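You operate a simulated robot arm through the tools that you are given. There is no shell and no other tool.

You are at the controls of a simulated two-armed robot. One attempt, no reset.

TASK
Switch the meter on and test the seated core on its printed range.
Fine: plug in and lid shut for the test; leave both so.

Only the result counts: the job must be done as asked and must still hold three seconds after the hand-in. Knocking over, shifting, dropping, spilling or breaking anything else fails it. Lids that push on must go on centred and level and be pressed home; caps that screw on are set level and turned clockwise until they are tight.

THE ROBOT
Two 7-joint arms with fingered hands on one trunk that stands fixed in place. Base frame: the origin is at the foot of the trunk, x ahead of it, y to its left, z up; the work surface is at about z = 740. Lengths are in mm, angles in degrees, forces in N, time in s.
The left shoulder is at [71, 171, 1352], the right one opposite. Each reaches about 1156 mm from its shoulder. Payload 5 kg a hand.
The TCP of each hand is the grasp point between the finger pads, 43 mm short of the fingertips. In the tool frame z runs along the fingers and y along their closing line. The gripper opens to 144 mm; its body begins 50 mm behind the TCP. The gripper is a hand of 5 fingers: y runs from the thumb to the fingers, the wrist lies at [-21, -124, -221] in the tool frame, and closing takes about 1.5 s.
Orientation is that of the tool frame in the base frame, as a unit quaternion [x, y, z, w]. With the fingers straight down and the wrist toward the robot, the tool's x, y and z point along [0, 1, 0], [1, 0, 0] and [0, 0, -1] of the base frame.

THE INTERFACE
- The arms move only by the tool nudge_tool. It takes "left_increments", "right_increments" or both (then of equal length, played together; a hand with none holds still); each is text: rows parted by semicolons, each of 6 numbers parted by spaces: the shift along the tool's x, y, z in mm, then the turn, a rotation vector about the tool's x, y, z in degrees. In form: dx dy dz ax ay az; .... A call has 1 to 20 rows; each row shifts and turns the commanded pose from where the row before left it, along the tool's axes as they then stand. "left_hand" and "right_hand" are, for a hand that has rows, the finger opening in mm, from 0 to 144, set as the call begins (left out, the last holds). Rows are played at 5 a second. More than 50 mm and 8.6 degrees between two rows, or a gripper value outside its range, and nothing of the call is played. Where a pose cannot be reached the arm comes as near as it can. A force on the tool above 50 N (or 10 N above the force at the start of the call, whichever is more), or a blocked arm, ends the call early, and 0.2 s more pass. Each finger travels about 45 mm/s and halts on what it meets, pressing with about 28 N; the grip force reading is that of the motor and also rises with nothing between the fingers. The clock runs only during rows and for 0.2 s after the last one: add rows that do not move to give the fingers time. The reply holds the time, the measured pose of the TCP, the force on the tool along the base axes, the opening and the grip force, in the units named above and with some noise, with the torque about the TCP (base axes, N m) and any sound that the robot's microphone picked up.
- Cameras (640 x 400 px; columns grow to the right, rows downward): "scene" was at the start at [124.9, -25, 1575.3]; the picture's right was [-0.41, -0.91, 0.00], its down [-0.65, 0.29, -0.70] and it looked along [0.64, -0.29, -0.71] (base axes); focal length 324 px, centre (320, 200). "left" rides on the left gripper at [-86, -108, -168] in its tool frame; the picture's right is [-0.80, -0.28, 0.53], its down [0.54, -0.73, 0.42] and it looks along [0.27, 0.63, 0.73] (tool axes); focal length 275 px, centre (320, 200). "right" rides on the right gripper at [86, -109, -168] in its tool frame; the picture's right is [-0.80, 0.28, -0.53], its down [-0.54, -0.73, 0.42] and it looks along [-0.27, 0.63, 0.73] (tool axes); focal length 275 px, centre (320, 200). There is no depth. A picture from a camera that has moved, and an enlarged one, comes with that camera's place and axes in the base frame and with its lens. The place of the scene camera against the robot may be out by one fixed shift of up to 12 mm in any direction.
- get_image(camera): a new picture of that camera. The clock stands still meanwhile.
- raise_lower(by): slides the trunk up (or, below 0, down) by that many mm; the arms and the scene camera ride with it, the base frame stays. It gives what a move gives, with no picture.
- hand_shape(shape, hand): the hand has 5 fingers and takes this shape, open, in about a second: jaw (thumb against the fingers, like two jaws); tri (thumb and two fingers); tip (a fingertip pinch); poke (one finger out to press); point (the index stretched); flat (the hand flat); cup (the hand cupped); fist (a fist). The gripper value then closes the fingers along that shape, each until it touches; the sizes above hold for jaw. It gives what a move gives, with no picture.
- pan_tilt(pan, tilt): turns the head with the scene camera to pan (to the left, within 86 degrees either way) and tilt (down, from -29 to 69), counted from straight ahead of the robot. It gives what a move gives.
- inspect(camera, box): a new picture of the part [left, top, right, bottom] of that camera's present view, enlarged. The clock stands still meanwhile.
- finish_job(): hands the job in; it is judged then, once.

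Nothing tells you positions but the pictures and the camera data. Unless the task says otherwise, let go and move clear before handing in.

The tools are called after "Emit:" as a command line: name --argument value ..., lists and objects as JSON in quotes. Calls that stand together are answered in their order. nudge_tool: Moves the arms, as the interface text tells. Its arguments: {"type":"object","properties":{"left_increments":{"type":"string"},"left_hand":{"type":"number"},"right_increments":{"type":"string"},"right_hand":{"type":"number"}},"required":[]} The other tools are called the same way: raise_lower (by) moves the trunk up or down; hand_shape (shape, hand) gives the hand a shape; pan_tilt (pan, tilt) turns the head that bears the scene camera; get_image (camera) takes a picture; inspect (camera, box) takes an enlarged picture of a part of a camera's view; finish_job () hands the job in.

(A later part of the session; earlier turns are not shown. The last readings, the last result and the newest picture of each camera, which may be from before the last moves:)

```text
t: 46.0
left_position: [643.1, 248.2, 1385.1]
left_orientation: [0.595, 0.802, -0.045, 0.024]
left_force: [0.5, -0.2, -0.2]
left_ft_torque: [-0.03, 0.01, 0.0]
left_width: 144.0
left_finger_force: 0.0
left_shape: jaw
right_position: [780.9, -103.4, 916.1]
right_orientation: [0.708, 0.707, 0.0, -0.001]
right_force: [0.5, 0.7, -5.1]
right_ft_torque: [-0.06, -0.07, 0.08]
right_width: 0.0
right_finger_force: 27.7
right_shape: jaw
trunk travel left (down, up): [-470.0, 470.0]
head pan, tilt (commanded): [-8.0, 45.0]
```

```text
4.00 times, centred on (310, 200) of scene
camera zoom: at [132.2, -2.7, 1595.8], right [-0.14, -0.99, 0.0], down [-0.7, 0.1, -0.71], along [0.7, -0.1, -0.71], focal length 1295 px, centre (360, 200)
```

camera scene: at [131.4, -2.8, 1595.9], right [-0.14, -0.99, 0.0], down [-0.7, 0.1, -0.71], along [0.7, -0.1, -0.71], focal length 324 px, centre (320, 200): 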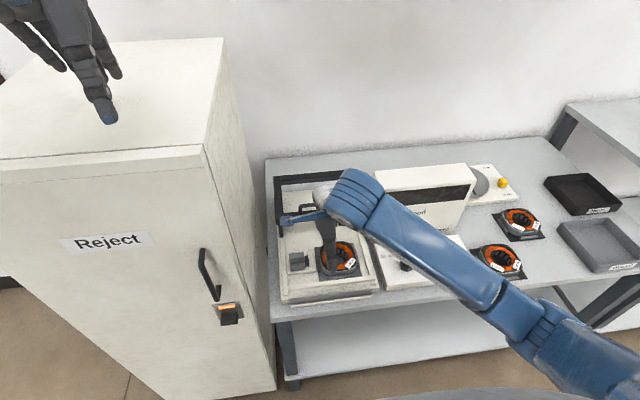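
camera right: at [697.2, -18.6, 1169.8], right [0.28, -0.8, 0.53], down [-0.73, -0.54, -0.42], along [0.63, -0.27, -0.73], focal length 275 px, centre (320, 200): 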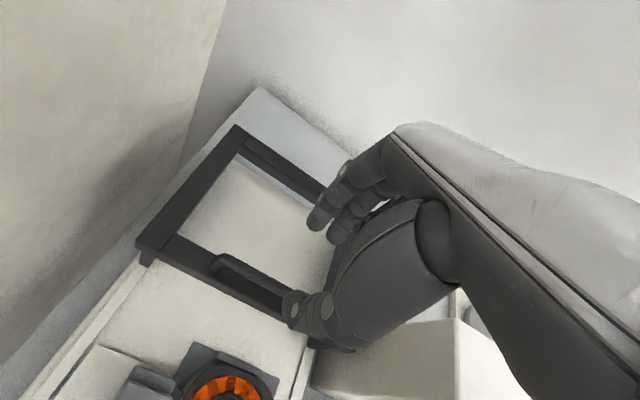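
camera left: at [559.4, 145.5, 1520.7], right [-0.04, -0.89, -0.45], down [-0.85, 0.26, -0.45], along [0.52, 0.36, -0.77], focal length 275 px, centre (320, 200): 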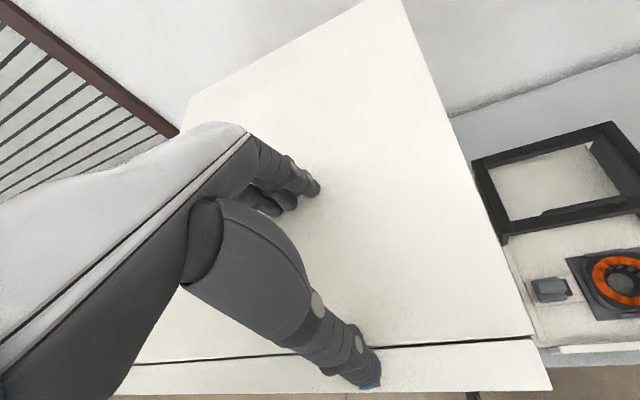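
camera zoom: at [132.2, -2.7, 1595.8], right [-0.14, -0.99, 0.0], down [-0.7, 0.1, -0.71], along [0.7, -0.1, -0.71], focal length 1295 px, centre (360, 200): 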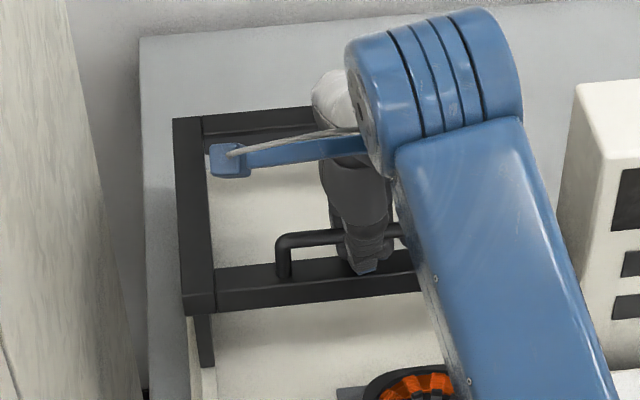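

The lid slides toward me with little force. I keep pulling in batches.

Emit:
nudge_tool --right_increments "0 -4 0 0 0 0; 0 -6 0 0 0 0; 0 -8 0 0 0 0; 0 -8 0 0 0 0; 0 -8 0 0 0 0; 0 -8 0 0 0 0; 0 -8 0 0 0 0; 0 -6 0 0 0 0; 0 -4 0 0 0 0; 0 0 0 0 0 0"

Emit:
get_image --camera "scene"

Emit:
get_image --camera "right"

```text
t: 48.2
left_position: [643.3, 248.6, 1383.8]
left_orientation: [0.595, 0.802, -0.045, 0.023]
left_force: [0.3, 0.2, 0.5]
left_ft_torque: [0.0, -0.01, -0.04]
left_width: 143.8
left_finger_force: 0.0
left_shape: jaw
right_position: [721.3, -103.3, 916.1]
right_orientation: [0.708, 0.706, 0.0, -0.002]
right_force: [-0.3, -1.3, -5.5]
right_ft_torque: [-0.11, -0.07, 0.14]
right_width: 0.0
right_finger_force: 28.1
right_shape: jaw
trunk travel left (down, up): [-470.0, 470.0]
head pan, tilt (commanded): [-8.0, 45.0]
```

```text
taken
camera scene: at [132.0, -3.0, 1595.8], right [-0.14, -0.99, 0.0], down [-0.7, 0.1, -0.71], along [0.7, -0.1, -0.71], focal length 324 px, centre (320, 200)
```

scene: 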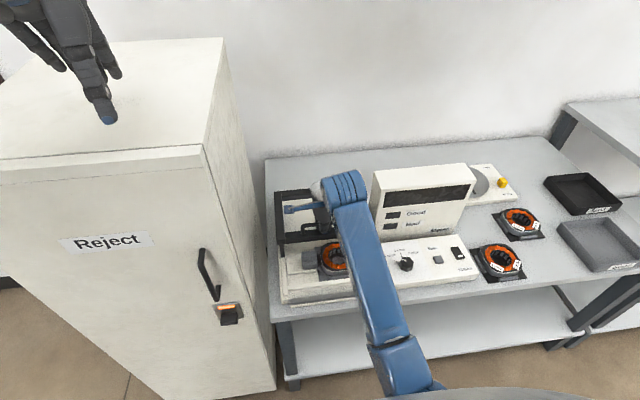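

```text
taken
camera right: at [613.3, -17.0, 1084.6], right [0.28, -0.8, 0.53], down [-0.73, -0.54, -0.42], along [0.63, -0.27, -0.73], focal length 275 px, centre (320, 200)
```

right: 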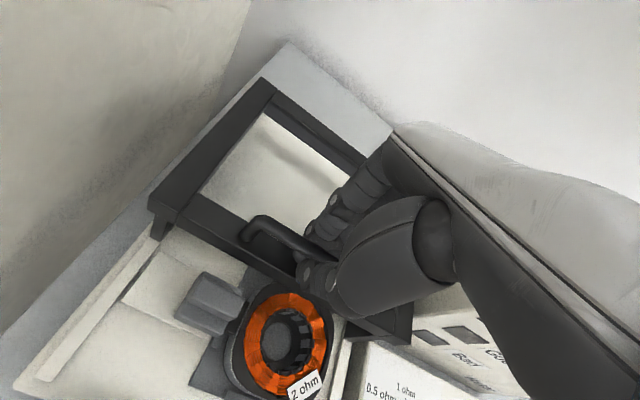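

Emit:
nudge_tool --right_increments "0 -4 0 0 0 0; 0 -6 0 0 0 0; 0 -8 0 0 0 0; 0 -8 0 0 0 0; 0 -8 0 0 0 0; 0 -8 0 0 0 0; 0 -8 0 0 0 0; 0 -6 0 0 0 0; 0 -4 0 0 0 0; 0 0 0 0 0 0"

Emit:
inspect --camera "scene" --box '[240, 150, 420, 320]'

Emit:
get_image --camera "right"

```text
t: 50.4
left_position: [643.1, 248.4, 1384.1]
left_orientation: [0.596, 0.801, -0.044, 0.024]
left_force: [-0.1, 0.0, -0.1]
left_ft_torque: [-0.02, 0.02, 0.02]
left_width: 143.9
left_finger_force: 0.1
left_shape: jaw
right_position: [660.4, -102.8, 915.4]
right_orientation: [0.708, 0.707, 0.0, -0.001]
right_force: [-0.6, -2.0, -5.4]
right_ft_torque: [-0.11, -0.04, 0.09]
right_width: 0.0
right_finger_force: 28.2
right_shape: jaw
trunk travel left (down, up): [-470.0, 470.0]
head pan, tilt (commanded): [-8.0, 45.0]
```

```text
2.35 times, centred on (330, 235) of scene
camera zoom: at [132.1, -3.0, 1595.8], right [-0.14, -0.99, 0.0], down [-0.7, 0.1, -0.71], along [0.7, -0.1, -0.71], focal length 762 px, centre (296, 118)
```

zoom: 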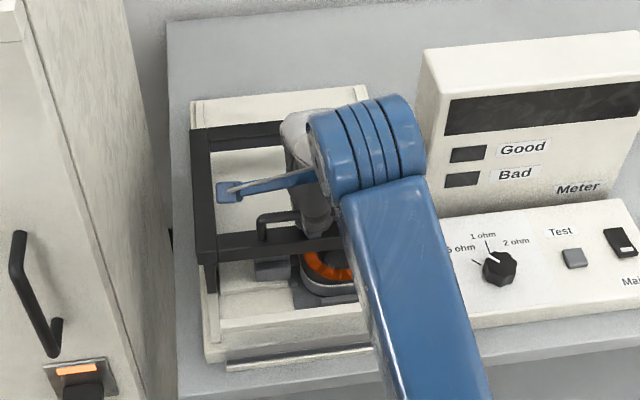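

```text
taken
camera right: at [553.0, -17.0, 1084.6], right [0.28, -0.8, 0.53], down [-0.73, -0.54, -0.42], along [0.63, -0.27, -0.73], focal length 275 px, centre (320, 200)
```

right: 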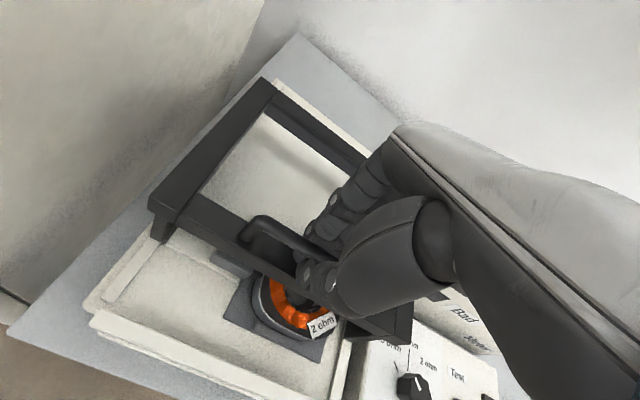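

Emit:
nudge_tool --right_increments "0 -4 0 0 0 0; 0 -6 0 0 0 0; 0 -6 0 0 0 0; 0 -6 0 0 0 0; 0 -6 0 0 0 0; 0 -5 0 0 0 0; 0 -4 0 0 0 0; 0 0 0 0 0 0"

Emit:
inspect --camera "scene" --box '[240, 150, 420, 320]'

Emit:
get_image --camera "right"

```text
t: 52.2
left_position: [644.9, 247.8, 1385.0]
left_orientation: [0.594, 0.803, -0.045, 0.024]
left_force: [-0.3, 0.2, -0.1]
left_ft_torque: [0.03, 0.03, -0.04]
left_width: 143.8
left_finger_force: 0.1
left_shape: jaw
right_position: [623.7, -102.8, 916.7]
right_orientation: [0.708, 0.707, 0.0, -0.002]
right_force: [0.3, -1.6, -9.8]
right_ft_torque: [-0.04, -0.05, 0.06]
right_width: 0.0
right_finger_force: 28.0
right_shape: jaw
trunk travel left (down, up): [-470.0, 470.0]
head pan, tilt (commanded): [-8.0, 45.0]
```

```text
2.35 times, centred on (330, 235) of scene
camera zoom: at [132.5, -3.0, 1595.7], right [-0.14, -0.99, 0.0], down [-0.7, 0.1, -0.71], along [0.7, -0.1, -0.71], focal length 762 px, centre (296, 118)
```

zoom: 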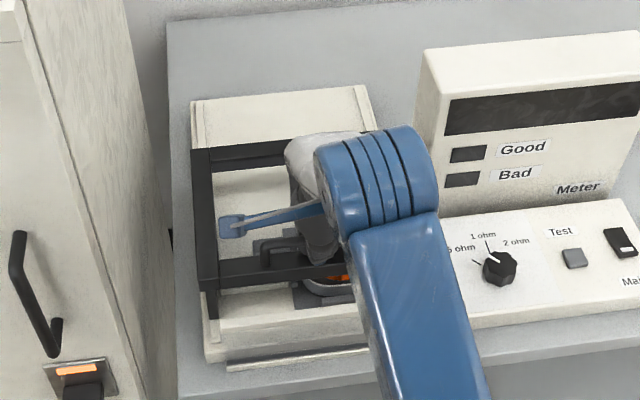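

```text
taken
camera right: at [517.0, -17.0, 1085.0], right [0.28, -0.8, 0.53], down [-0.73, -0.54, -0.42], along [0.62, -0.27, -0.73], focal length 275 px, centre (320, 200)
```

right: 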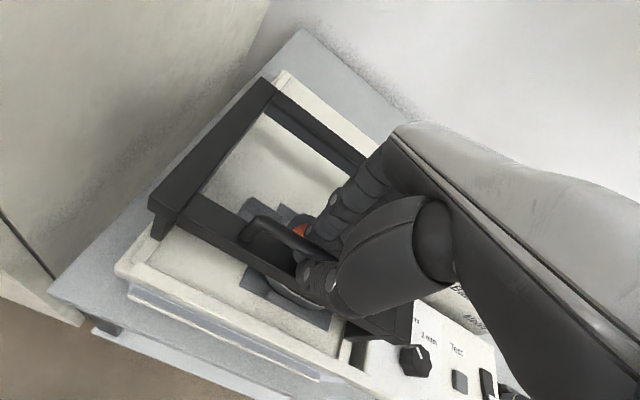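

Emit:
nudge_tool --right_increments "0 -3 0 0 0 0; 0 -4 0 0 0 0; 0 -4 0 0 0 0; 0 -4 0 0 0 0; 0 -3 0 0 0 0; 0 0 0 0 0 0"

Emit:
inspect --camera "scene" --box '[240, 150, 420, 320]'

Emit:
get_image --camera "right"

```text
t: 53.6
left_position: [644.5, 247.1, 1383.4]
left_orientation: [0.595, 0.802, -0.046, 0.024]
left_force: [-0.6, -0.7, 0.0]
left_ft_torque: [0.0, 0.06, 0.01]
left_width: 143.9
left_finger_force: 0.1
left_shape: jaw
right_position: [606.5, -102.8, 916.3]
right_orientation: [0.707, 0.708, 0.0, -0.002]
right_force: [0.0, 3.1, -11.7]
right_ft_torque: [0.01, -0.06, 0.08]
right_width: 0.1
right_finger_force: 27.6
right_shape: jaw
trunk travel left (down, up): [-470.0, 470.0]
head pan, tilt (commanded): [-8.0, 45.0]
```

```text
2.35 times, centred on (330, 235) of scene
camera zoom: at [132.6, -2.4, 1595.8], right [-0.14, -0.99, 0.0], down [-0.7, 0.1, -0.71], along [0.7, -0.1, -0.71], focal length 762 px, centre (296, 118)
```

zoom: 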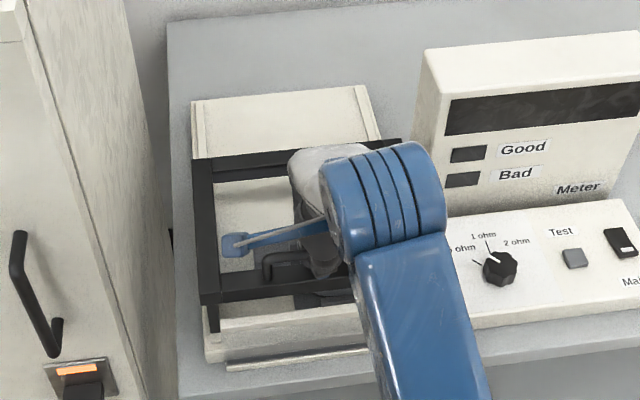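

```text
taken
camera right: at [498.7, -17.5, 1085.1], right [0.28, -0.8, 0.53], down [-0.73, -0.54, -0.42], along [0.62, -0.27, -0.73], focal length 275 px, centre (320, 200)
```

right: 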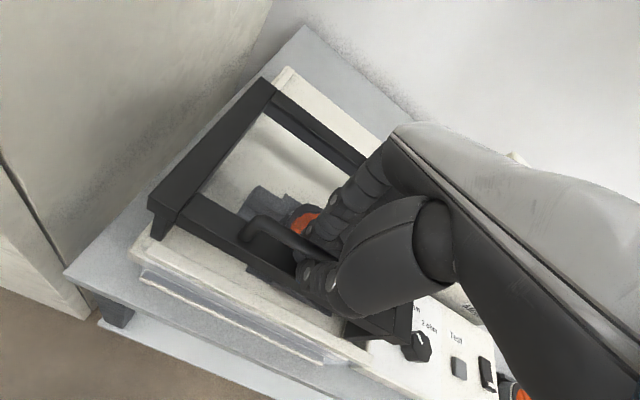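

Emit:
nudge_tool --right_increments "0 -2 1 0 0 0; 0 -3 1 0 0 0; 0 -3 0.5 0 0 0; 0 -3 0 0 0 0; 0 0 0 0 0 0"

Emit:
inspect --camera "scene" --box '[240, 150, 420, 320]'

Emit:
inspect --camera "right" --box '[110, 130, 380, 370]'

```text
t: 54.8
left_position: [641.7, 249.0, 1385.4]
left_orientation: [0.596, 0.802, -0.045, 0.024]
left_force: [0.4, -0.2, -0.2]
left_ft_torque: [-0.01, 0.01, 0.01]
left_width: 143.9
left_finger_force: 0.1
left_shape: jaw
right_position: [594.1, -103.3, 916.0]
right_orientation: [0.707, 0.707, 0.001, -0.001]
right_force: [-2.3, 0.8, 6.4]
right_ft_torque: [-0.12, 0.03, 0.09]
right_width: 0.0
right_finger_force: 28.0
right_shape: jaw
trunk travel left (down, up): [-470.0, 470.0]
head pan, tilt (commanded): [-8.0, 45.0]
```

```text
2.35 times, centred on (330, 235) of scene
camera zoom: at [130.8, -2.5, 1596.0], right [-0.14, -0.99, 0.0], down [-0.7, 0.1, -0.71], along [0.7, -0.1, -0.71], focal length 762 px, centre (296, 118)
```

zoom: 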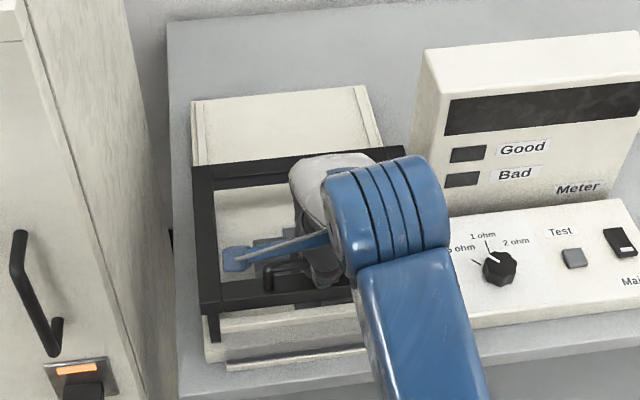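

```text
1.67 times, centred on (245, 250) of right
camera zoom: at [486.2, -17.4, 1083.3], right [0.28, -0.8, 0.53], down [-0.73, -0.54, -0.42], along [0.63, -0.27, -0.73], focal length 459 px, centre (445, 117)
```

zoom: 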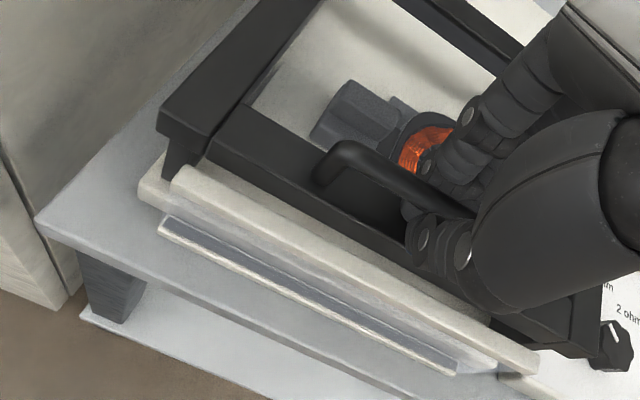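

Emit:
nudge_tool --right_increments "0 -2 -0.5 0 0 0; 0 -2 0 0 0 0; 0 -2 0 0 0 0; 0 0 0 0 0 0"

Emit:
inspect --camera "right" --box '[110, 130, 380, 370]'

```text
t: 55.8
left_position: [644.1, 247.6, 1385.0]
left_orientation: [0.594, 0.803, -0.045, 0.023]
left_force: [-0.8, -0.2, -0.3]
left_ft_torque: [0.05, 0.03, -0.04]
left_width: 144.1
left_finger_force: 0.1
left_shape: jaw
right_position: [588.0, -102.8, 915.4]
right_orientation: [0.708, 0.706, 0.001, -0.001]
right_force: [15.5, -0.6, 3.0]
right_ft_torque: [-0.1, -0.24, 0.15]
right_width: 0.0
right_finger_force: 27.7
right_shape: jaw
trunk travel left (down, up): [-470.0, 470.0]
head pan, tilt (commanded): [-8.0, 45.0]
```

```text
1.67 times, centred on (245, 250) of right
camera zoom: at [482.2, -17.2, 1083.6], right [0.28, -0.8, 0.53], down [-0.73, -0.54, -0.42], along [0.63, -0.27, -0.73], focal length 459 px, centre (445, 117)
```

zoom: 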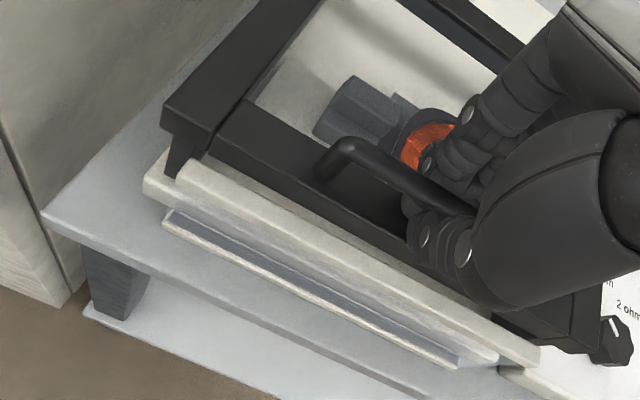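

Emit:
nudge_tool --right_increments "0 -1 0 0 0 0; 0 0 0 0 0 0"

Emit:
inspect --camera "right" --box '[110, 130, 380, 370]'

Emit:
inspect --camera "scene" --box '[240, 150, 420, 320]'

```text
t: 56.4
left_position: [642.9, 247.2, 1383.3]
left_orientation: [0.595, 0.802, -0.045, 0.024]
left_force: [0.1, 0.2, 0.7]
left_ft_torque: [0.02, 0.0, -0.04]
left_width: 144.2
left_finger_force: 0.1
left_shape: jaw
right_position: [588.2, -103.0, 915.0]
right_orientation: [0.708, 0.706, 0.001, -0.001]
right_force: [21.3, -1.7, 8.6]
right_ft_torque: [-0.05, -0.34, 0.17]
right_width: 0.0
right_finger_force: 27.8
right_shape: jaw
trunk travel left (down, up): [-470.0, 470.0]
head pan, tilt (commanded): [-8.0, 45.0]
```

```text
1.67 times, centred on (245, 250) of right
camera zoom: at [481.0, -17.3, 1083.2], right [0.28, -0.8, 0.53], down [-0.73, -0.54, -0.42], along [0.63, -0.27, -0.73], focal length 459 px, centre (445, 117)
```

zoom: 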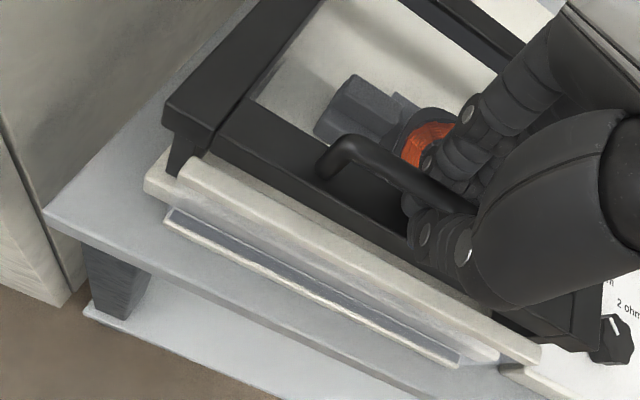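

```text
2.35 times, centred on (330, 235) of scene
camera zoom: at [133.3, -2.8, 1595.8], right [-0.14, -0.99, 0.0], down [-0.7, 0.1, -0.71], along [0.7, -0.1, -0.71], focal length 762 px, centre (296, 118)
```

zoom: 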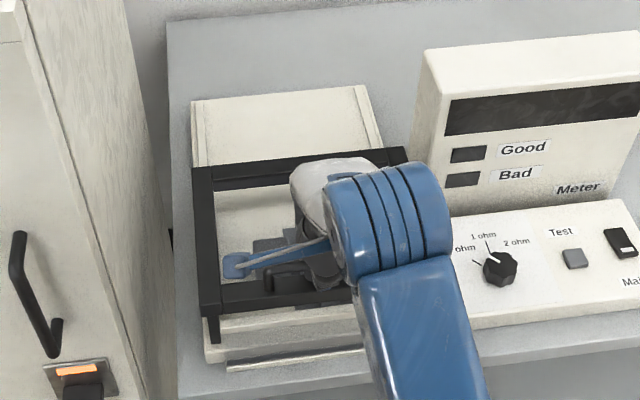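

The lid has reached its front stop (about 21 N, no more travel). I relax, open the hand and lift away.

Emit:
nudge_tool --right_increments "0 1.5 0 0 0 0; 0 0 0 0 0 0; 0 0 0 0 0 0; 0 0 0 0 0 0; 0 0 0 0 0 0; 0 0 0 0 0 0; 0 0 0 0 0 0; 0 0 -15 0 0 0; 0 0 -25 0 0 0; 0 0 -30 0 0 0; 0 0 -30 0 0 0; 0 0 0 0 0 0" --right_hand 52

Emit:
get_image --camera "right"

Emit:
inspect --camera "scene" --box '[240, 150, 420, 320]'

```text
t: 59.0
left_position: [642.6, 247.7, 1384.9]
left_orientation: [0.595, 0.802, -0.045, 0.024]
left_force: [0.0, 0.6, -0.3]
left_ft_torque: [-0.02, 0.0, 0.01]
left_width: 143.9
left_finger_force: 0.0
left_shape: jaw
right_position: [587.1, -109.3, 1008.8]
right_orientation: [0.708, 0.706, -0.009, 0.002]
right_force: [0.3, -0.6, 0.9]
right_ft_torque: [-0.03, 0.03, 0.02]
right_width: 51.5
right_finger_force: 0.0
right_shape: jaw
trunk travel left (down, up): [-470.0, 470.0]
head pan, tilt (commanded): [-8.0, 45.0]
```

```text
taken
camera right: at [481.1, -20.9, 1176.0], right [0.29, -0.79, 0.54], down [-0.73, -0.55, -0.41], along [0.62, -0.28, -0.73], focal length 275 px, centre (320, 200)
```

right: 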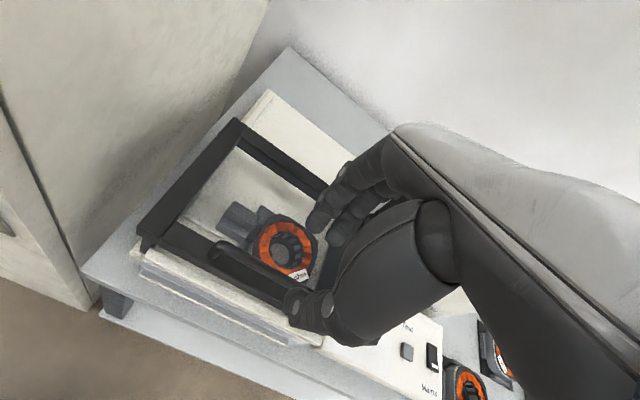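

```text
2.35 times, centred on (330, 235) of scene
camera zoom: at [131.3, -2.7, 1595.9], right [-0.14, -0.99, 0.0], down [-0.7, 0.1, -0.71], along [0.7, -0.1, -0.71], focal length 762 px, centre (296, 118)
```

zoom: 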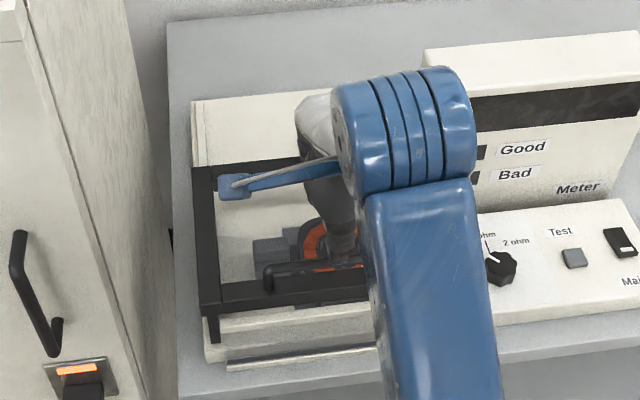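

The lid stays shut. Now to the meter panel: I move the right hand over there and take a closer look at knob, Test button and Mains rocker.

Emit:
nudge_tool --right_increments "-30 10 0 0 0 0; -40 3 0 0 0 0; -40 0 0 0 0 0; -40 0 0 0 0 0; -40 0 0 0 0 0; -40 0 0 0 0 0; -40 0 0 0 0 0; -40 0 0 0 0 0; -20 0 0 0 0 0; 0 0 0 0 0 0"

Emit:
get_image --camera "right"

Emit:
pan_tilt --pan -22 --tilt 45

Emit:
get_image --camera "scene"

```text
t: 61.2
left_position: [642.6, 247.1, 1383.6]
left_orientation: [0.595, 0.802, -0.045, 0.024]
left_force: [-0.1, 0.3, 0.1]
left_ft_torque: [-0.01, -0.01, 0.01]
left_width: 143.9
left_finger_force: 0.1
left_shape: jaw
right_position: [600.2, -434.1, 1014.4]
right_orientation: [0.708, 0.707, 0.001, -0.001]
right_force: [0.0, 0.5, 0.2]
right_ft_torque: [0.01, -0.01, -0.01]
right_width: 51.9
right_finger_force: 0.0
right_shape: jaw
trunk travel left (down, up): [-470.0, 470.0]
head pan, tilt (commanded): [-8.0, 45.0]
```

```text
taken
camera right: at [492.5, -347.3, 1182.6], right [0.28, -0.8, 0.53], down [-0.73, -0.54, -0.42], along [0.63, -0.27, -0.73], focal length 275 px, centre (320, 200)
```

right: 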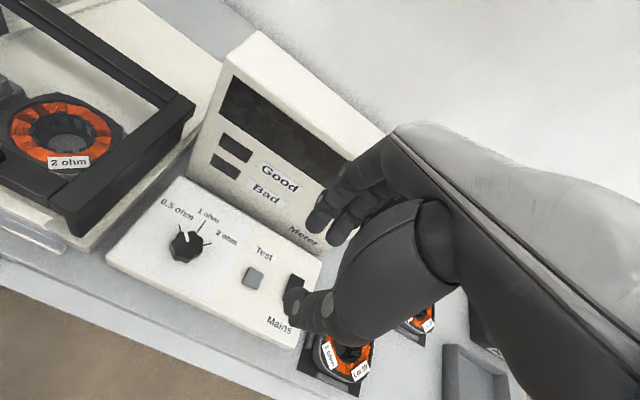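

```text
t: 62.0
left_position: [643.4, 247.8, 1385.1]
left_orientation: [0.595, 0.802, -0.045, 0.024]
left_force: [-1.0, -0.4, 0.6]
left_ft_torque: [0.0, -0.03, 0.0]
left_width: 143.7
left_finger_force: 0.1
left_shape: jaw
right_position: [600.8, -432.8, 1013.3]
right_orientation: [0.707, 0.707, 0.0, 0.0]
right_force: [-0.8, 0.6, 0.0]
right_ft_torque: [-0.02, -0.03, -0.02]
right_width: 51.6
right_finger_force: 0.0
right_shape: jaw
trunk travel left (down, up): [-470.0, 470.0]
head pan, tilt (commanded): [-22.0, 45.0]
```

```text
taken
camera scene: at [126.2, -22.1, 1595.9], right [-0.37, -0.93, 0.0], down [-0.66, 0.26, -0.71], along [0.66, -0.26, -0.71], focal length 324 px, centre (320, 200)
```

scene: 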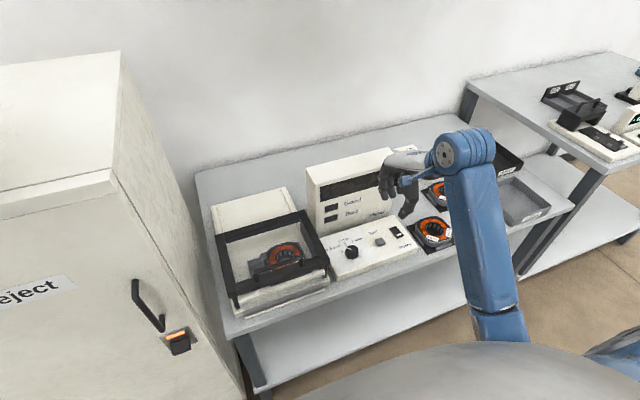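

Emit:
inspect --camera "scene" --box '[310, 210, 430, 280]'

Emit:
inspect --camera "right" --box '[140, 180, 330, 340]'

Emit:
inspect --camera "scene" --box '[200, 190, 350, 320]'

```text
5.33 times, centred on (370, 245) of scene
camera zoom: at [126.2, -22.1, 1595.9], right [-0.37, -0.93, 0.0], down [-0.66, 0.26, -0.71], along [0.66, -0.26, -0.71], focal length 1726 px, centre (53, -40)
```

zoom: 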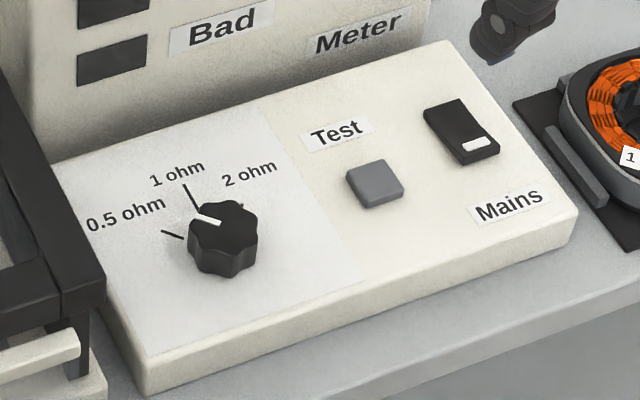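

```text
2.50 times, centred on (235, 260) of right
camera zoom: at [492.4, -347.7, 1182.4], right [0.28, -0.8, 0.53], down [-0.73, -0.54, -0.42], along [0.63, -0.27, -0.73], focal length 688 px, centre (532, 50)
```

zoom: 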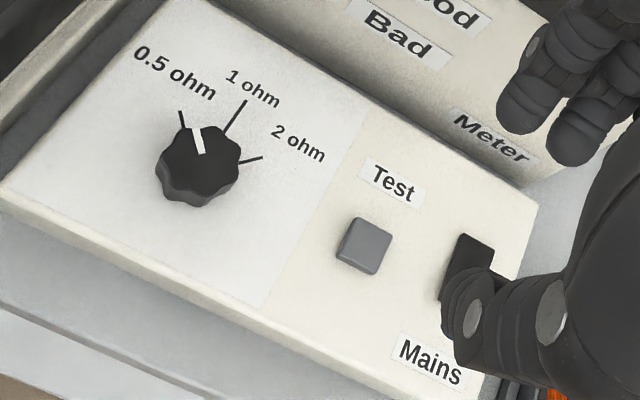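

```text
3.08 times, centred on (275, 255) of scene
camera zoom: at [126.2, -22.1, 1595.9], right [-0.37, -0.93, 0.0], down [-0.66, 0.26, -0.71], along [0.66, -0.26, -0.71], focal length 996 px, centre (458, 31)
```

zoom: 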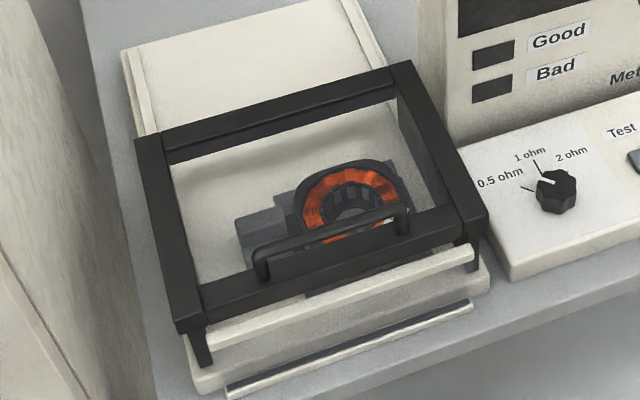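

Lid shut over the core with the plug in. The knob centre is near (632, −338), top z≈795, and must turn 90° clockwise from 0.5 to 2 ohm. I choose the three-finger shape and check its geometry.

Emit:
hand_shape --shape "tri" --hand "right"

Emit:
nudge_tool --right_increments "0 0 0 0 0 0; 0 0 0 0 0 0; 0 0 0 0 0 0; 0 0 0 0 0 0; 0 0 0 0 0 0; 0 0 0 0 0 0; 0 0 0 0 0 0; 0 0 0 0 0 0; 0 0 0 0 0 0" --right_hand 64

Emit:
get_image --camera "right"

```text
t: 62.9
left_position: [643.1, 248.2, 1385.7]
left_orientation: [0.594, 0.803, -0.045, 0.024]
left_force: [0.3, 0.3, 0.3]
left_ft_torque: [0.01, 0.0, -0.01]
left_width: 144.2
left_finger_force: 0.1
left_shape: jaw
right_position: [599.4, -433.3, 1014.1]
right_orientation: [0.708, 0.706, 0.001, -0.001]
right_force: [0.4, 0.3, -0.2]
right_ft_torque: [0.03, -0.01, 0.03]
right_width: 143.3
right_finger_force: 0.1
right_shape: tri
trunk travel left (down, up): [-470.0, 470.0]
head pan, tilt (commanded): [-22.0, 45.0]
```

```text
t: 64.9
left_position: [642.7, 248.6, 1384.1]
left_orientation: [0.595, 0.802, -0.045, 0.024]
left_force: [0.1, 0.6, 0.2]
left_ft_torque: [-0.01, -0.02, 0.0]
left_width: 143.8
left_finger_force: 0.0
left_shape: jaw
right_position: [599.5, -433.6, 1014.4]
right_orientation: [0.708, 0.706, 0.0, 0.0]
right_force: [0.3, 0.1, -0.8]
right_ft_torque: [0.01, -0.01, -0.01]
right_width: 64.4
right_finger_force: 0.0
right_shape: tri
trunk travel left (down, up): [-470.0, 470.0]
head pan, tilt (commanded): [-22.0, 45.0]
```

```text
taken
camera right: at [492.4, -347.6, 1182.4], right [0.28, -0.8, 0.53], down [-0.73, -0.54, -0.42], along [0.63, -0.27, -0.73], focal length 275 px, centre (320, 200)
```

right: 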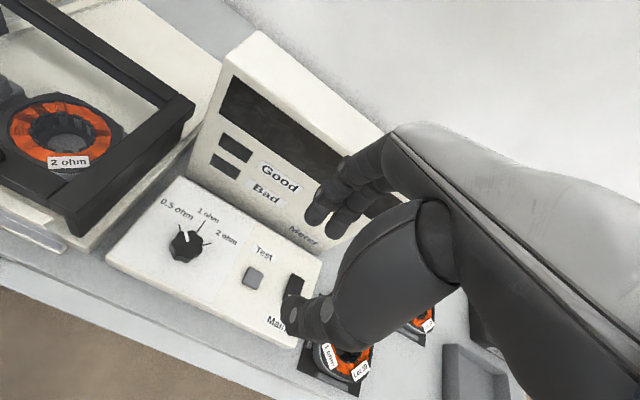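

Emit:
nudge_tool --right_increments "20 8 20 0 0 0; 25 8 25 0 0 0; 25 8 25 0 0 0; 25 8.5 20 0 0 0; 0 0 0 0 0 -7; 0 0 0 0 0 -8; 0 0 0 0 0 -8; 0 0 0 0 0 -8; 0 0 0 0 0 -8; 0 0 0 0 0 -8; 0 0 0 0 0 -8; 0 0 0 0 0 0; 0 0 0 0 0 0"

Emit:
get_image --camera "right"

Emit:
get_image --camera "scene"

```text
t: 67.7
left_position: [642.8, 248.1, 1385.5]
left_orientation: [0.595, 0.802, -0.045, 0.024]
left_force: [0.7, -0.2, 0.0]
left_ft_torque: [0.02, -0.03, 0.02]
left_width: 143.9
left_finger_force: 0.0
left_shape: jaw
right_position: [634.3, -338.0, 924.9]
right_orientation: [0.301, 0.954, 0.0, -0.001]
right_force: [-0.6, -0.4, 0.0]
right_ft_torque: [0.02, 0.0, -0.03]
right_width: 64.4
right_finger_force: 0.0
right_shape: tri
trunk travel left (down, up): [-470.0, 470.0]
head pan, tilt (commanded): [-22.0, 45.0]
```

```text
taken
camera right: at [502.3, -378.1, 1092.7], right [0.82, -0.23, 0.53], down [0.03, -0.91, -0.42], along [0.58, 0.36, -0.73], focal length 275 px, centre (320, 200)
```

right: 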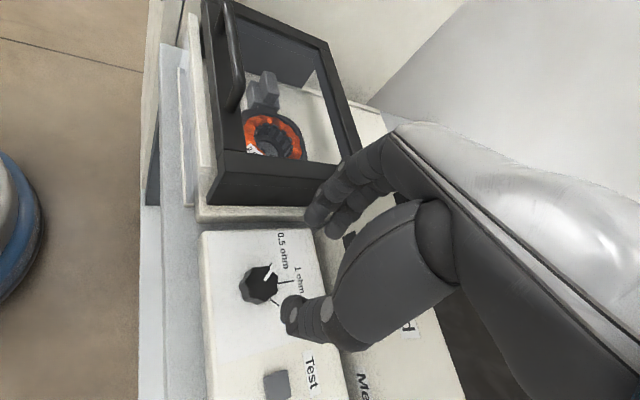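

```text
taken
camera scene: at [126.2, -22.0, 1595.9], right [-0.38, -0.93, 0.0], down [-0.66, 0.27, -0.71], along [0.66, -0.27, -0.71], focal length 324 px, centre (320, 200)
```

scene: 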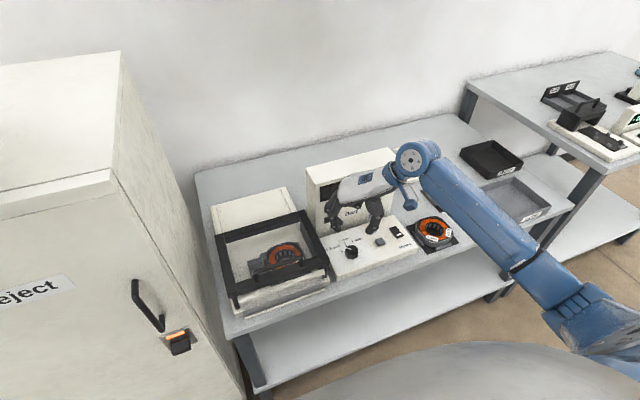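

Emit:
nudge_tool --right_increments "1.6 -1.1 20 0 0 0; 0 0 20 0 0 0; 0 0 20 0 0 0; 0 0 14 0 0 0; 0 0 0 0 0 0; 0 0 0 0 0 0"

Emit:
inspect --camera "right" --box '[200, 170, 420, 370]'

Emit:
inspect --camera "scene" --box '[310, 190, 430, 280]'

```text
t: 69.1
left_position: [643.2, 248.4, 1385.1]
left_orientation: [0.595, 0.802, -0.044, 0.024]
left_force: [0.7, -0.5, 0.1]
left_ft_torque: [0.04, -0.01, 0.0]
left_width: 144.1
left_finger_force: 0.1
left_shape: jaw
right_position: [631.7, -338.6, 850.5]
right_orientation: [0.302, 0.953, 0.0, -0.001]
right_force: [0.3, -0.8, -0.3]
right_ft_torque: [0.01, 0.02, 0.01]
right_width: 64.2
right_finger_force: 0.0
right_shape: tri
trunk travel left (down, up): [-470.0, 470.0]
head pan, tilt (commanded): [-22.0, 45.0]
```

```text
2.00 times, centred on (310, 270) of right
camera zoom: at [499.9, -378.0, 1019.2], right [0.82, -0.23, 0.53], down [0.03, -0.91, -0.42], along [0.58, 0.36, -0.73], focal length 551 px, centre (340, 60)
```

zoom: 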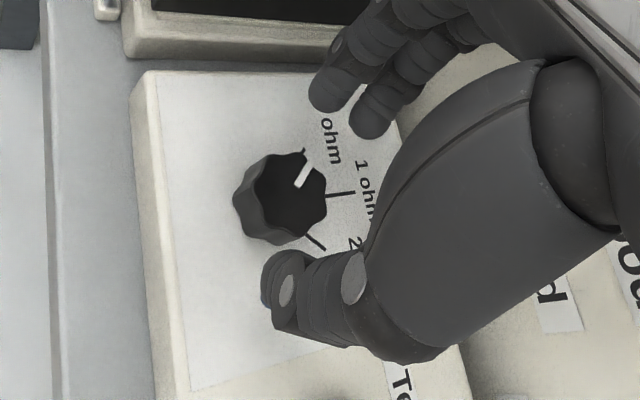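

```text
4.44 times, centred on (370, 235) of scene
camera zoom: at [126.3, -22.0, 1595.9], right [-0.38, -0.93, 0.0], down [-0.66, 0.27, -0.71], along [0.66, -0.27, -0.71], focal length 1438 px, centre (98, 44)
```

zoom: 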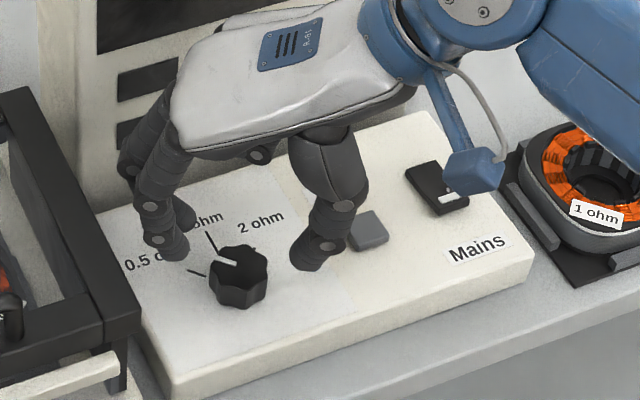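

Emit:
nudge_tool --right_increments "0 0 8 0 0 0; 0 0 8 0 0 0; 0 0 6 0 0 0; 0 0 4 0 0 0; 0 0 0 0 0 0"

Emit:
inspect --camera "right" --box '[200, 170, 420, 370]'

Emit:
inspect --camera "scene" --box '[310, 190, 430, 280]'

```text
t: 70.3
left_position: [642.8, 247.6, 1385.1]
left_orientation: [0.595, 0.802, -0.045, 0.025]
left_force: [0.3, -0.4, -0.2]
left_ft_torque: [-0.02, 0.01, 0.01]
left_width: 143.9
left_finger_force: 0.0
left_shape: jaw
right_position: [632.1, -338.2, 824.9]
right_orientation: [0.301, 0.953, -0.001, 0.0]
right_force: [-0.9, 0.4, -0.1]
right_ft_torque: [0.0, 0.03, 0.02]
right_width: 64.3
right_finger_force: 0.1
right_shape: tri
trunk travel left (down, up): [-470.0, 470.0]
head pan, tilt (commanded): [-22.0, 45.0]
```

```text
2.00 times, centred on (310, 270) of right
camera zoom: at [499.8, -378.4, 993.5], right [0.82, -0.23, 0.53], down [0.03, -0.91, -0.42], along [0.58, 0.36, -0.73], focal length 551 px, centre (340, 60)
```

zoom: 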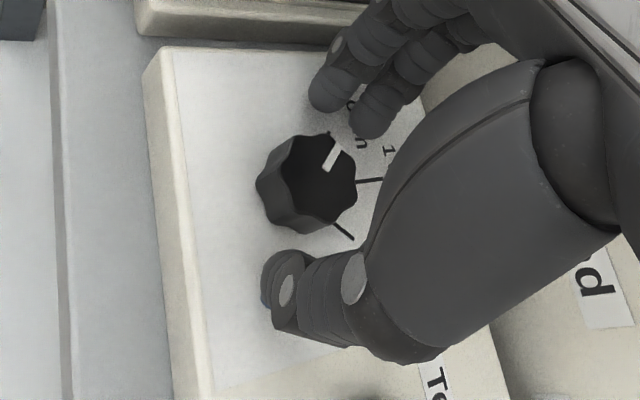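

```text
4.44 times, centred on (370, 235) of scene
camera zoom: at [126.2, -22.0, 1595.9], right [-0.38, -0.93, 0.0], down [-0.66, 0.27, -0.71], along [0.66, -0.27, -0.71], focal length 1438 px, centre (98, 44)
```

zoom: 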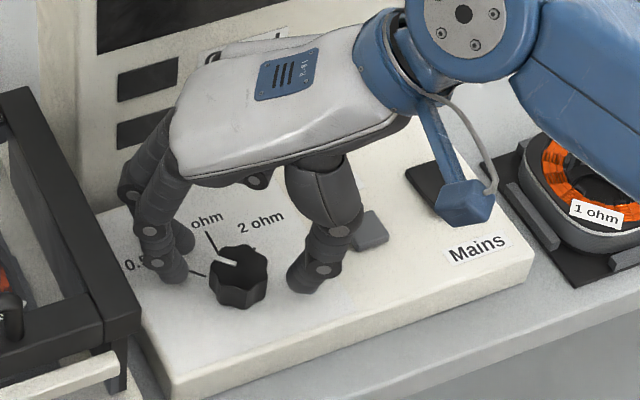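

The knob sits between thumb and fingers. I close onto it.

Emit:
nudge_tool --right_increments "0 0 0 0 0 0; 0 0 0 0 0 0; 0 0 0 0 0 0; 0 0 0 0 0 0; 0 0 0 0 0 0; 0 0 0 0 0 0" --right_hand 15

Emit:
inspect --camera "right" --box '[200, 170, 420, 370]'

Emit:
inspect --camera "scene" --box '[310, 190, 430, 280]'

```text
t: 71.7
left_position: [642.1, 247.4, 1385.5]
left_orientation: [0.595, 0.802, -0.045, 0.023]
left_force: [-0.3, 0.0, 0.2]
left_ft_torque: [-0.02, 0.04, -0.02]
left_width: 143.6
left_finger_force: 0.1
left_shape: jaw
right_position: [631.8, -339.4, 824.8]
right_orientation: [0.302, 0.953, 0.001, -0.001]
right_force: [-1.5, -3.6, -0.5]
right_ft_torque: [-0.12, 0.08, 0.03]
right_width: 27.2
right_finger_force: 27.6
right_shape: tri
trunk travel left (down, up): [-470.0, 470.0]
head pan, tilt (commanded): [-22.0, 45.0]
```

```text
2.00 times, centred on (310, 270) of right
camera zoom: at [499.7, -378.7, 993.3], right [0.82, -0.23, 0.53], down [0.03, -0.91, -0.42], along [0.58, 0.36, -0.73], focal length 551 px, centre (340, 60)
```

zoom: 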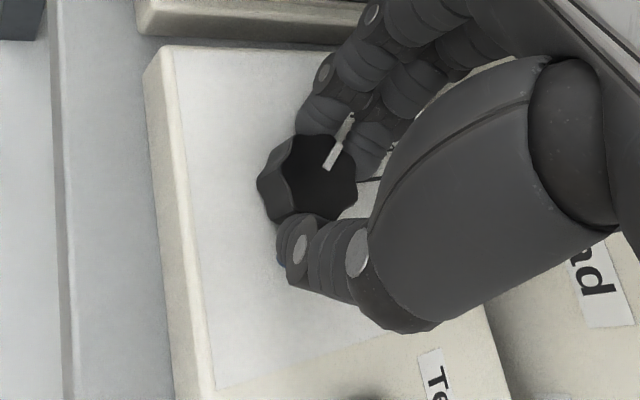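

```text
4.44 times, centred on (370, 235) of scene
camera zoom: at [126.2, -22.5, 1595.9], right [-0.38, -0.93, 0.0], down [-0.66, 0.27, -0.71], along [0.66, -0.27, -0.71], focal length 1438 px, centre (98, 44)
```

zoom: 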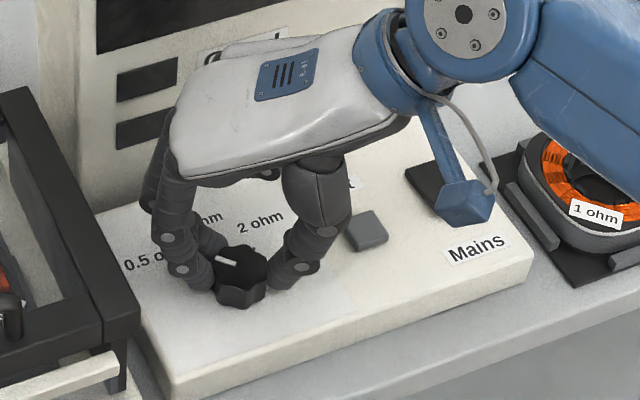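

The knob is gripped. I start turning clockwise and check that it follows.

Emit:
nudge_tool --right_increments "0 0 0 0 0 5; 0 0 0 0 0 6; 0 0 0 0 0 6; 0 0 0 0 0 6; 0 0 0 0 0 0"

Emit:
inspect --camera "right" --box '[200, 170, 420, 370]'

Emit:
inspect --camera "scene" --box '[310, 190, 430, 280]'

```text
t: 72.9
left_position: [641.8, 245.7, 1386.5]
left_orientation: [0.596, 0.802, -0.044, 0.024]
left_force: [-1.0, 0.1, -0.3]
left_ft_torque: [0.02, 0.05, -0.02]
left_width: 143.9
left_finger_force: 0.1
left_shape: jaw
right_position: [632.2, -338.8, 825.2]
right_orientation: [0.486, 0.874, 0.0, 0.0]
right_force: [-7.8, -8.9, 1.7]
right_ft_torque: [-0.32, 0.38, 0.08]
right_width: 27.2
right_finger_force: 27.8
right_shape: tri
trunk travel left (down, up): [-470.0, 470.0]
head pan, tilt (commanded): [-22.0, 45.0]
```

```text
2.00 times, centred on (310, 270) of right
camera zoom: at [494.5, -323.8, 993.2], right [0.66, -0.53, 0.53], down [-0.33, -0.84, -0.42], along [0.67, 0.1, -0.73], focal length 551 px, centre (340, 60)
```

zoom: 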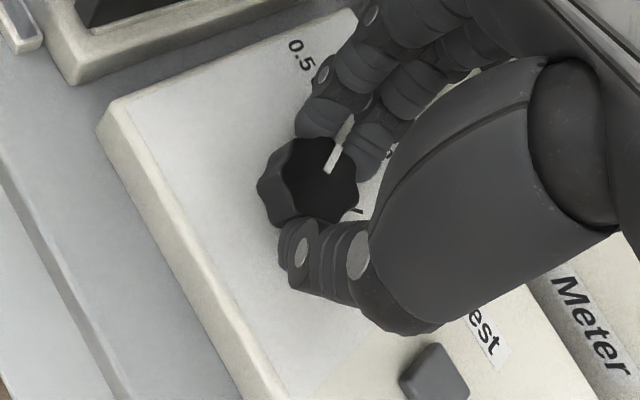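

```text
4.44 times, centred on (370, 235) of scene
camera zoom: at [125.3, -23.1, 1596.0], right [-0.38, -0.93, 0.0], down [-0.66, 0.27, -0.71], along [0.66, -0.26, -0.71], focal length 1438 px, centre (98, 44)
```

zoom: 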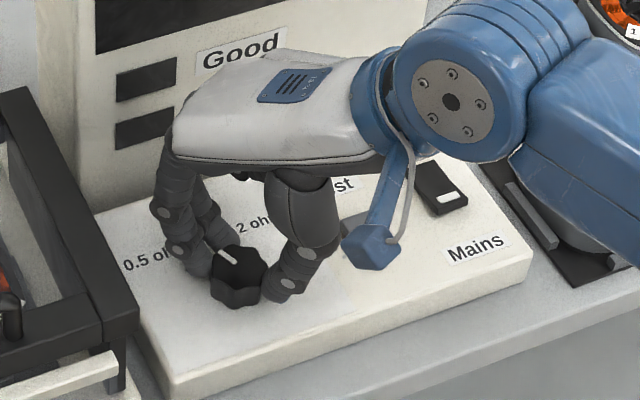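

The knob follows. I continue the turn, trimming a little sideways to relieve the side load.

Emit:
nudge_tool --right_increments "-0.5 -1.5 0 0 0 6; 0 0 0 0 0 6; 0 0 0 0 0 6; 0 0 0 0 0 6; 0 0 0 0 0 0"

Emit:
inspect --camera "right" --box '[200, 170, 420, 370]'

Emit:
inspect --camera "scene" --box '[310, 190, 430, 280]'

```text
t: 74.1
left_position: [643.1, 246.7, 1385.8]
left_orientation: [0.596, 0.801, -0.044, 0.024]
left_force: [-0.3, -0.1, 0.2]
left_ft_torque: [0.02, 0.03, 0.0]
left_width: 144.1
left_finger_force: 0.0
left_shape: jaw
right_position: [631.0, -339.9, 826.5]
right_orientation: [0.657, 0.754, 0.001, 0.0]
right_force: [-11.3, -7.0, 1.7]
right_ft_torque: [-0.27, 0.46, 0.04]
right_width: 27.0
right_finger_force: 28.1
right_shape: tri
trunk travel left (down, up): [-470.0, 470.0]
head pan, tilt (commanded): [-22.0, 45.0]
```

```text
2.00 times, centred on (310, 270) of right
camera zoom: at [511.9, -269.9, 993.2], right [0.39, -0.75, 0.53], down [-0.64, -0.64, -0.42], along [0.66, -0.18, -0.73], focal length 551 px, centre (340, 60)
```

zoom: 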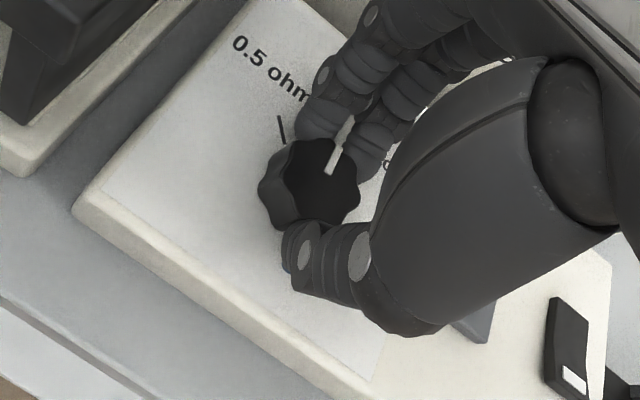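

```text
4.44 times, centred on (370, 235) of scene
camera zoom: at [124.9, -23.0, 1596.0], right [-0.38, -0.93, 0.0], down [-0.66, 0.27, -0.71], along [0.66, -0.26, -0.71], focal length 1438 px, centre (98, 44)
```

zoom: 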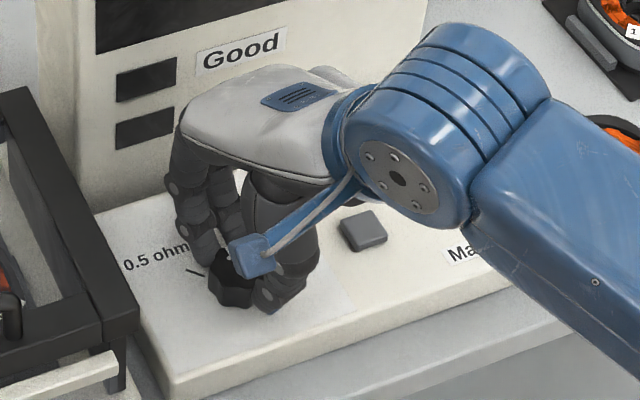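

Emit:
nudge_tool --right_increments "-0.5 -1.5 0 0 0 6; 0 0 0 0 0 6; 0 0 0 0 0 6; 0 0 0 0 0 4; 0 0 0 0 0 0"

Emit:
inspect --camera "right" --box '[200, 170, 420, 370]'

```text
t: 75.3
left_position: [641.0, 245.9, 1386.9]
left_orientation: [0.595, 0.802, -0.045, 0.024]
left_force: [0.1, -0.2, -0.5]
left_ft_torque: [0.03, 0.0, -0.01]
left_width: 143.8
left_finger_force: 0.0
left_shape: jaw
right_position: [628.4, -340.3, 824.7]
right_orientation: [0.789, 0.615, 0.0, -0.001]
right_force: [-9.4, -5.1, -0.1]
right_ft_torque: [-0.13, 0.28, 0.03]
right_width: 26.9
right_finger_force: 27.6
right_shape: tri
trunk travel left (down, up): [-470.0, 470.0]
head pan, tilt (commanded): [-22.0, 45.0]
```

```text
2.00 times, centred on (310, 270) of right
camera zoom: at [545.6, -230.8, 993.3], right [0.08, -0.84, 0.53], down [-0.84, -0.35, -0.42], along [0.54, -0.41, -0.73], focal length 551 px, centre (340, 60)
```

zoom: 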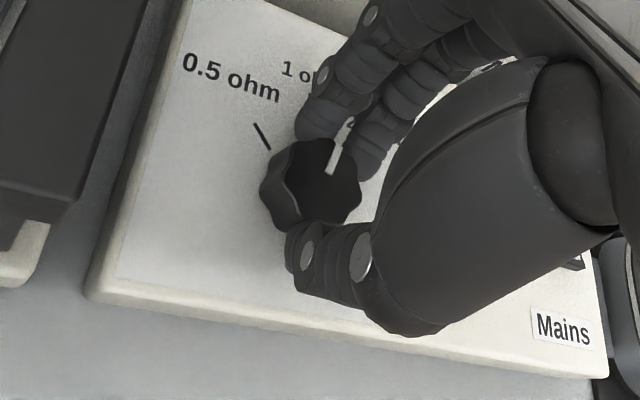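

Emit:
nudge_tool --right_increments "0 -0.8 0 0 0 6; 0 0 0 0 0 6; 0 0 0 0 0 6; 0 0 0 0 0 3; 0 0 0 0 0 0"

Emit:
inspect --camera "right" --box '[200, 170, 420, 370]'

Emit:
get_image --camera "scene"

```text
t: 76.5
left_position: [641.5, 246.9, 1386.3]
left_orientation: [0.596, 0.802, -0.044, 0.024]
left_force: [-0.4, -0.2, 0.2]
left_ft_torque: [0.04, -0.02, -0.01]
left_width: 143.9
left_finger_force: 0.0
left_shape: jaw
right_position: [628.4, -340.0, 825.3]
right_orientation: [0.887, 0.461, 0.0, -0.001]
right_force: [-10.4, -3.8, 0.3]
right_ft_torque: [-0.09, 0.31, 0.03]
right_width: 27.0
right_finger_force: 28.0
right_shape: tri
trunk travel left (down, up): [-470.0, 470.0]
head pan, tilt (commanded): [-22.0, 45.0]
```

```text
2.00 times, centred on (310, 270) of right
camera zoom: at [589.6, -207.9, 993.2], right [-0.23, -0.82, 0.53], down [-0.91, -0.03, -0.42], along [0.36, -0.58, -0.73], focal length 551 px, centre (340, 60)
```

zoom: 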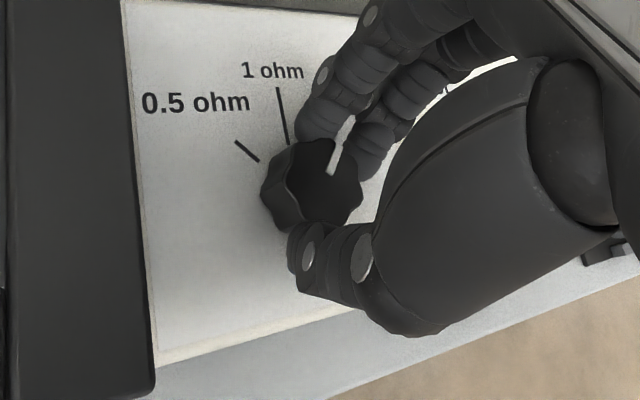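

```text
taken
camera scene: at [124.8, -22.6, 1596.0], right [-0.38, -0.93, 0.0], down [-0.66, 0.27, -0.71], along [0.66, -0.26, -0.71], focal length 324 px, centre (320, 200)
```

scene: 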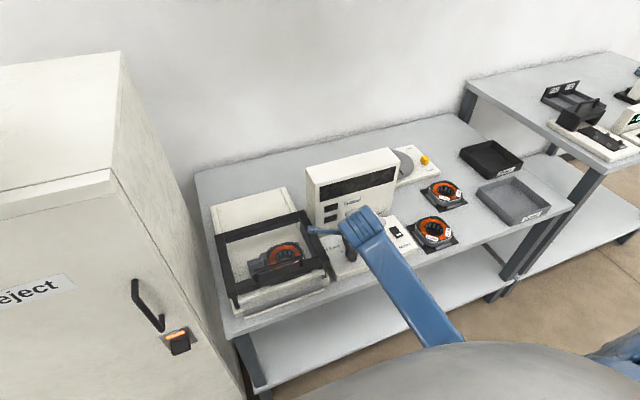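

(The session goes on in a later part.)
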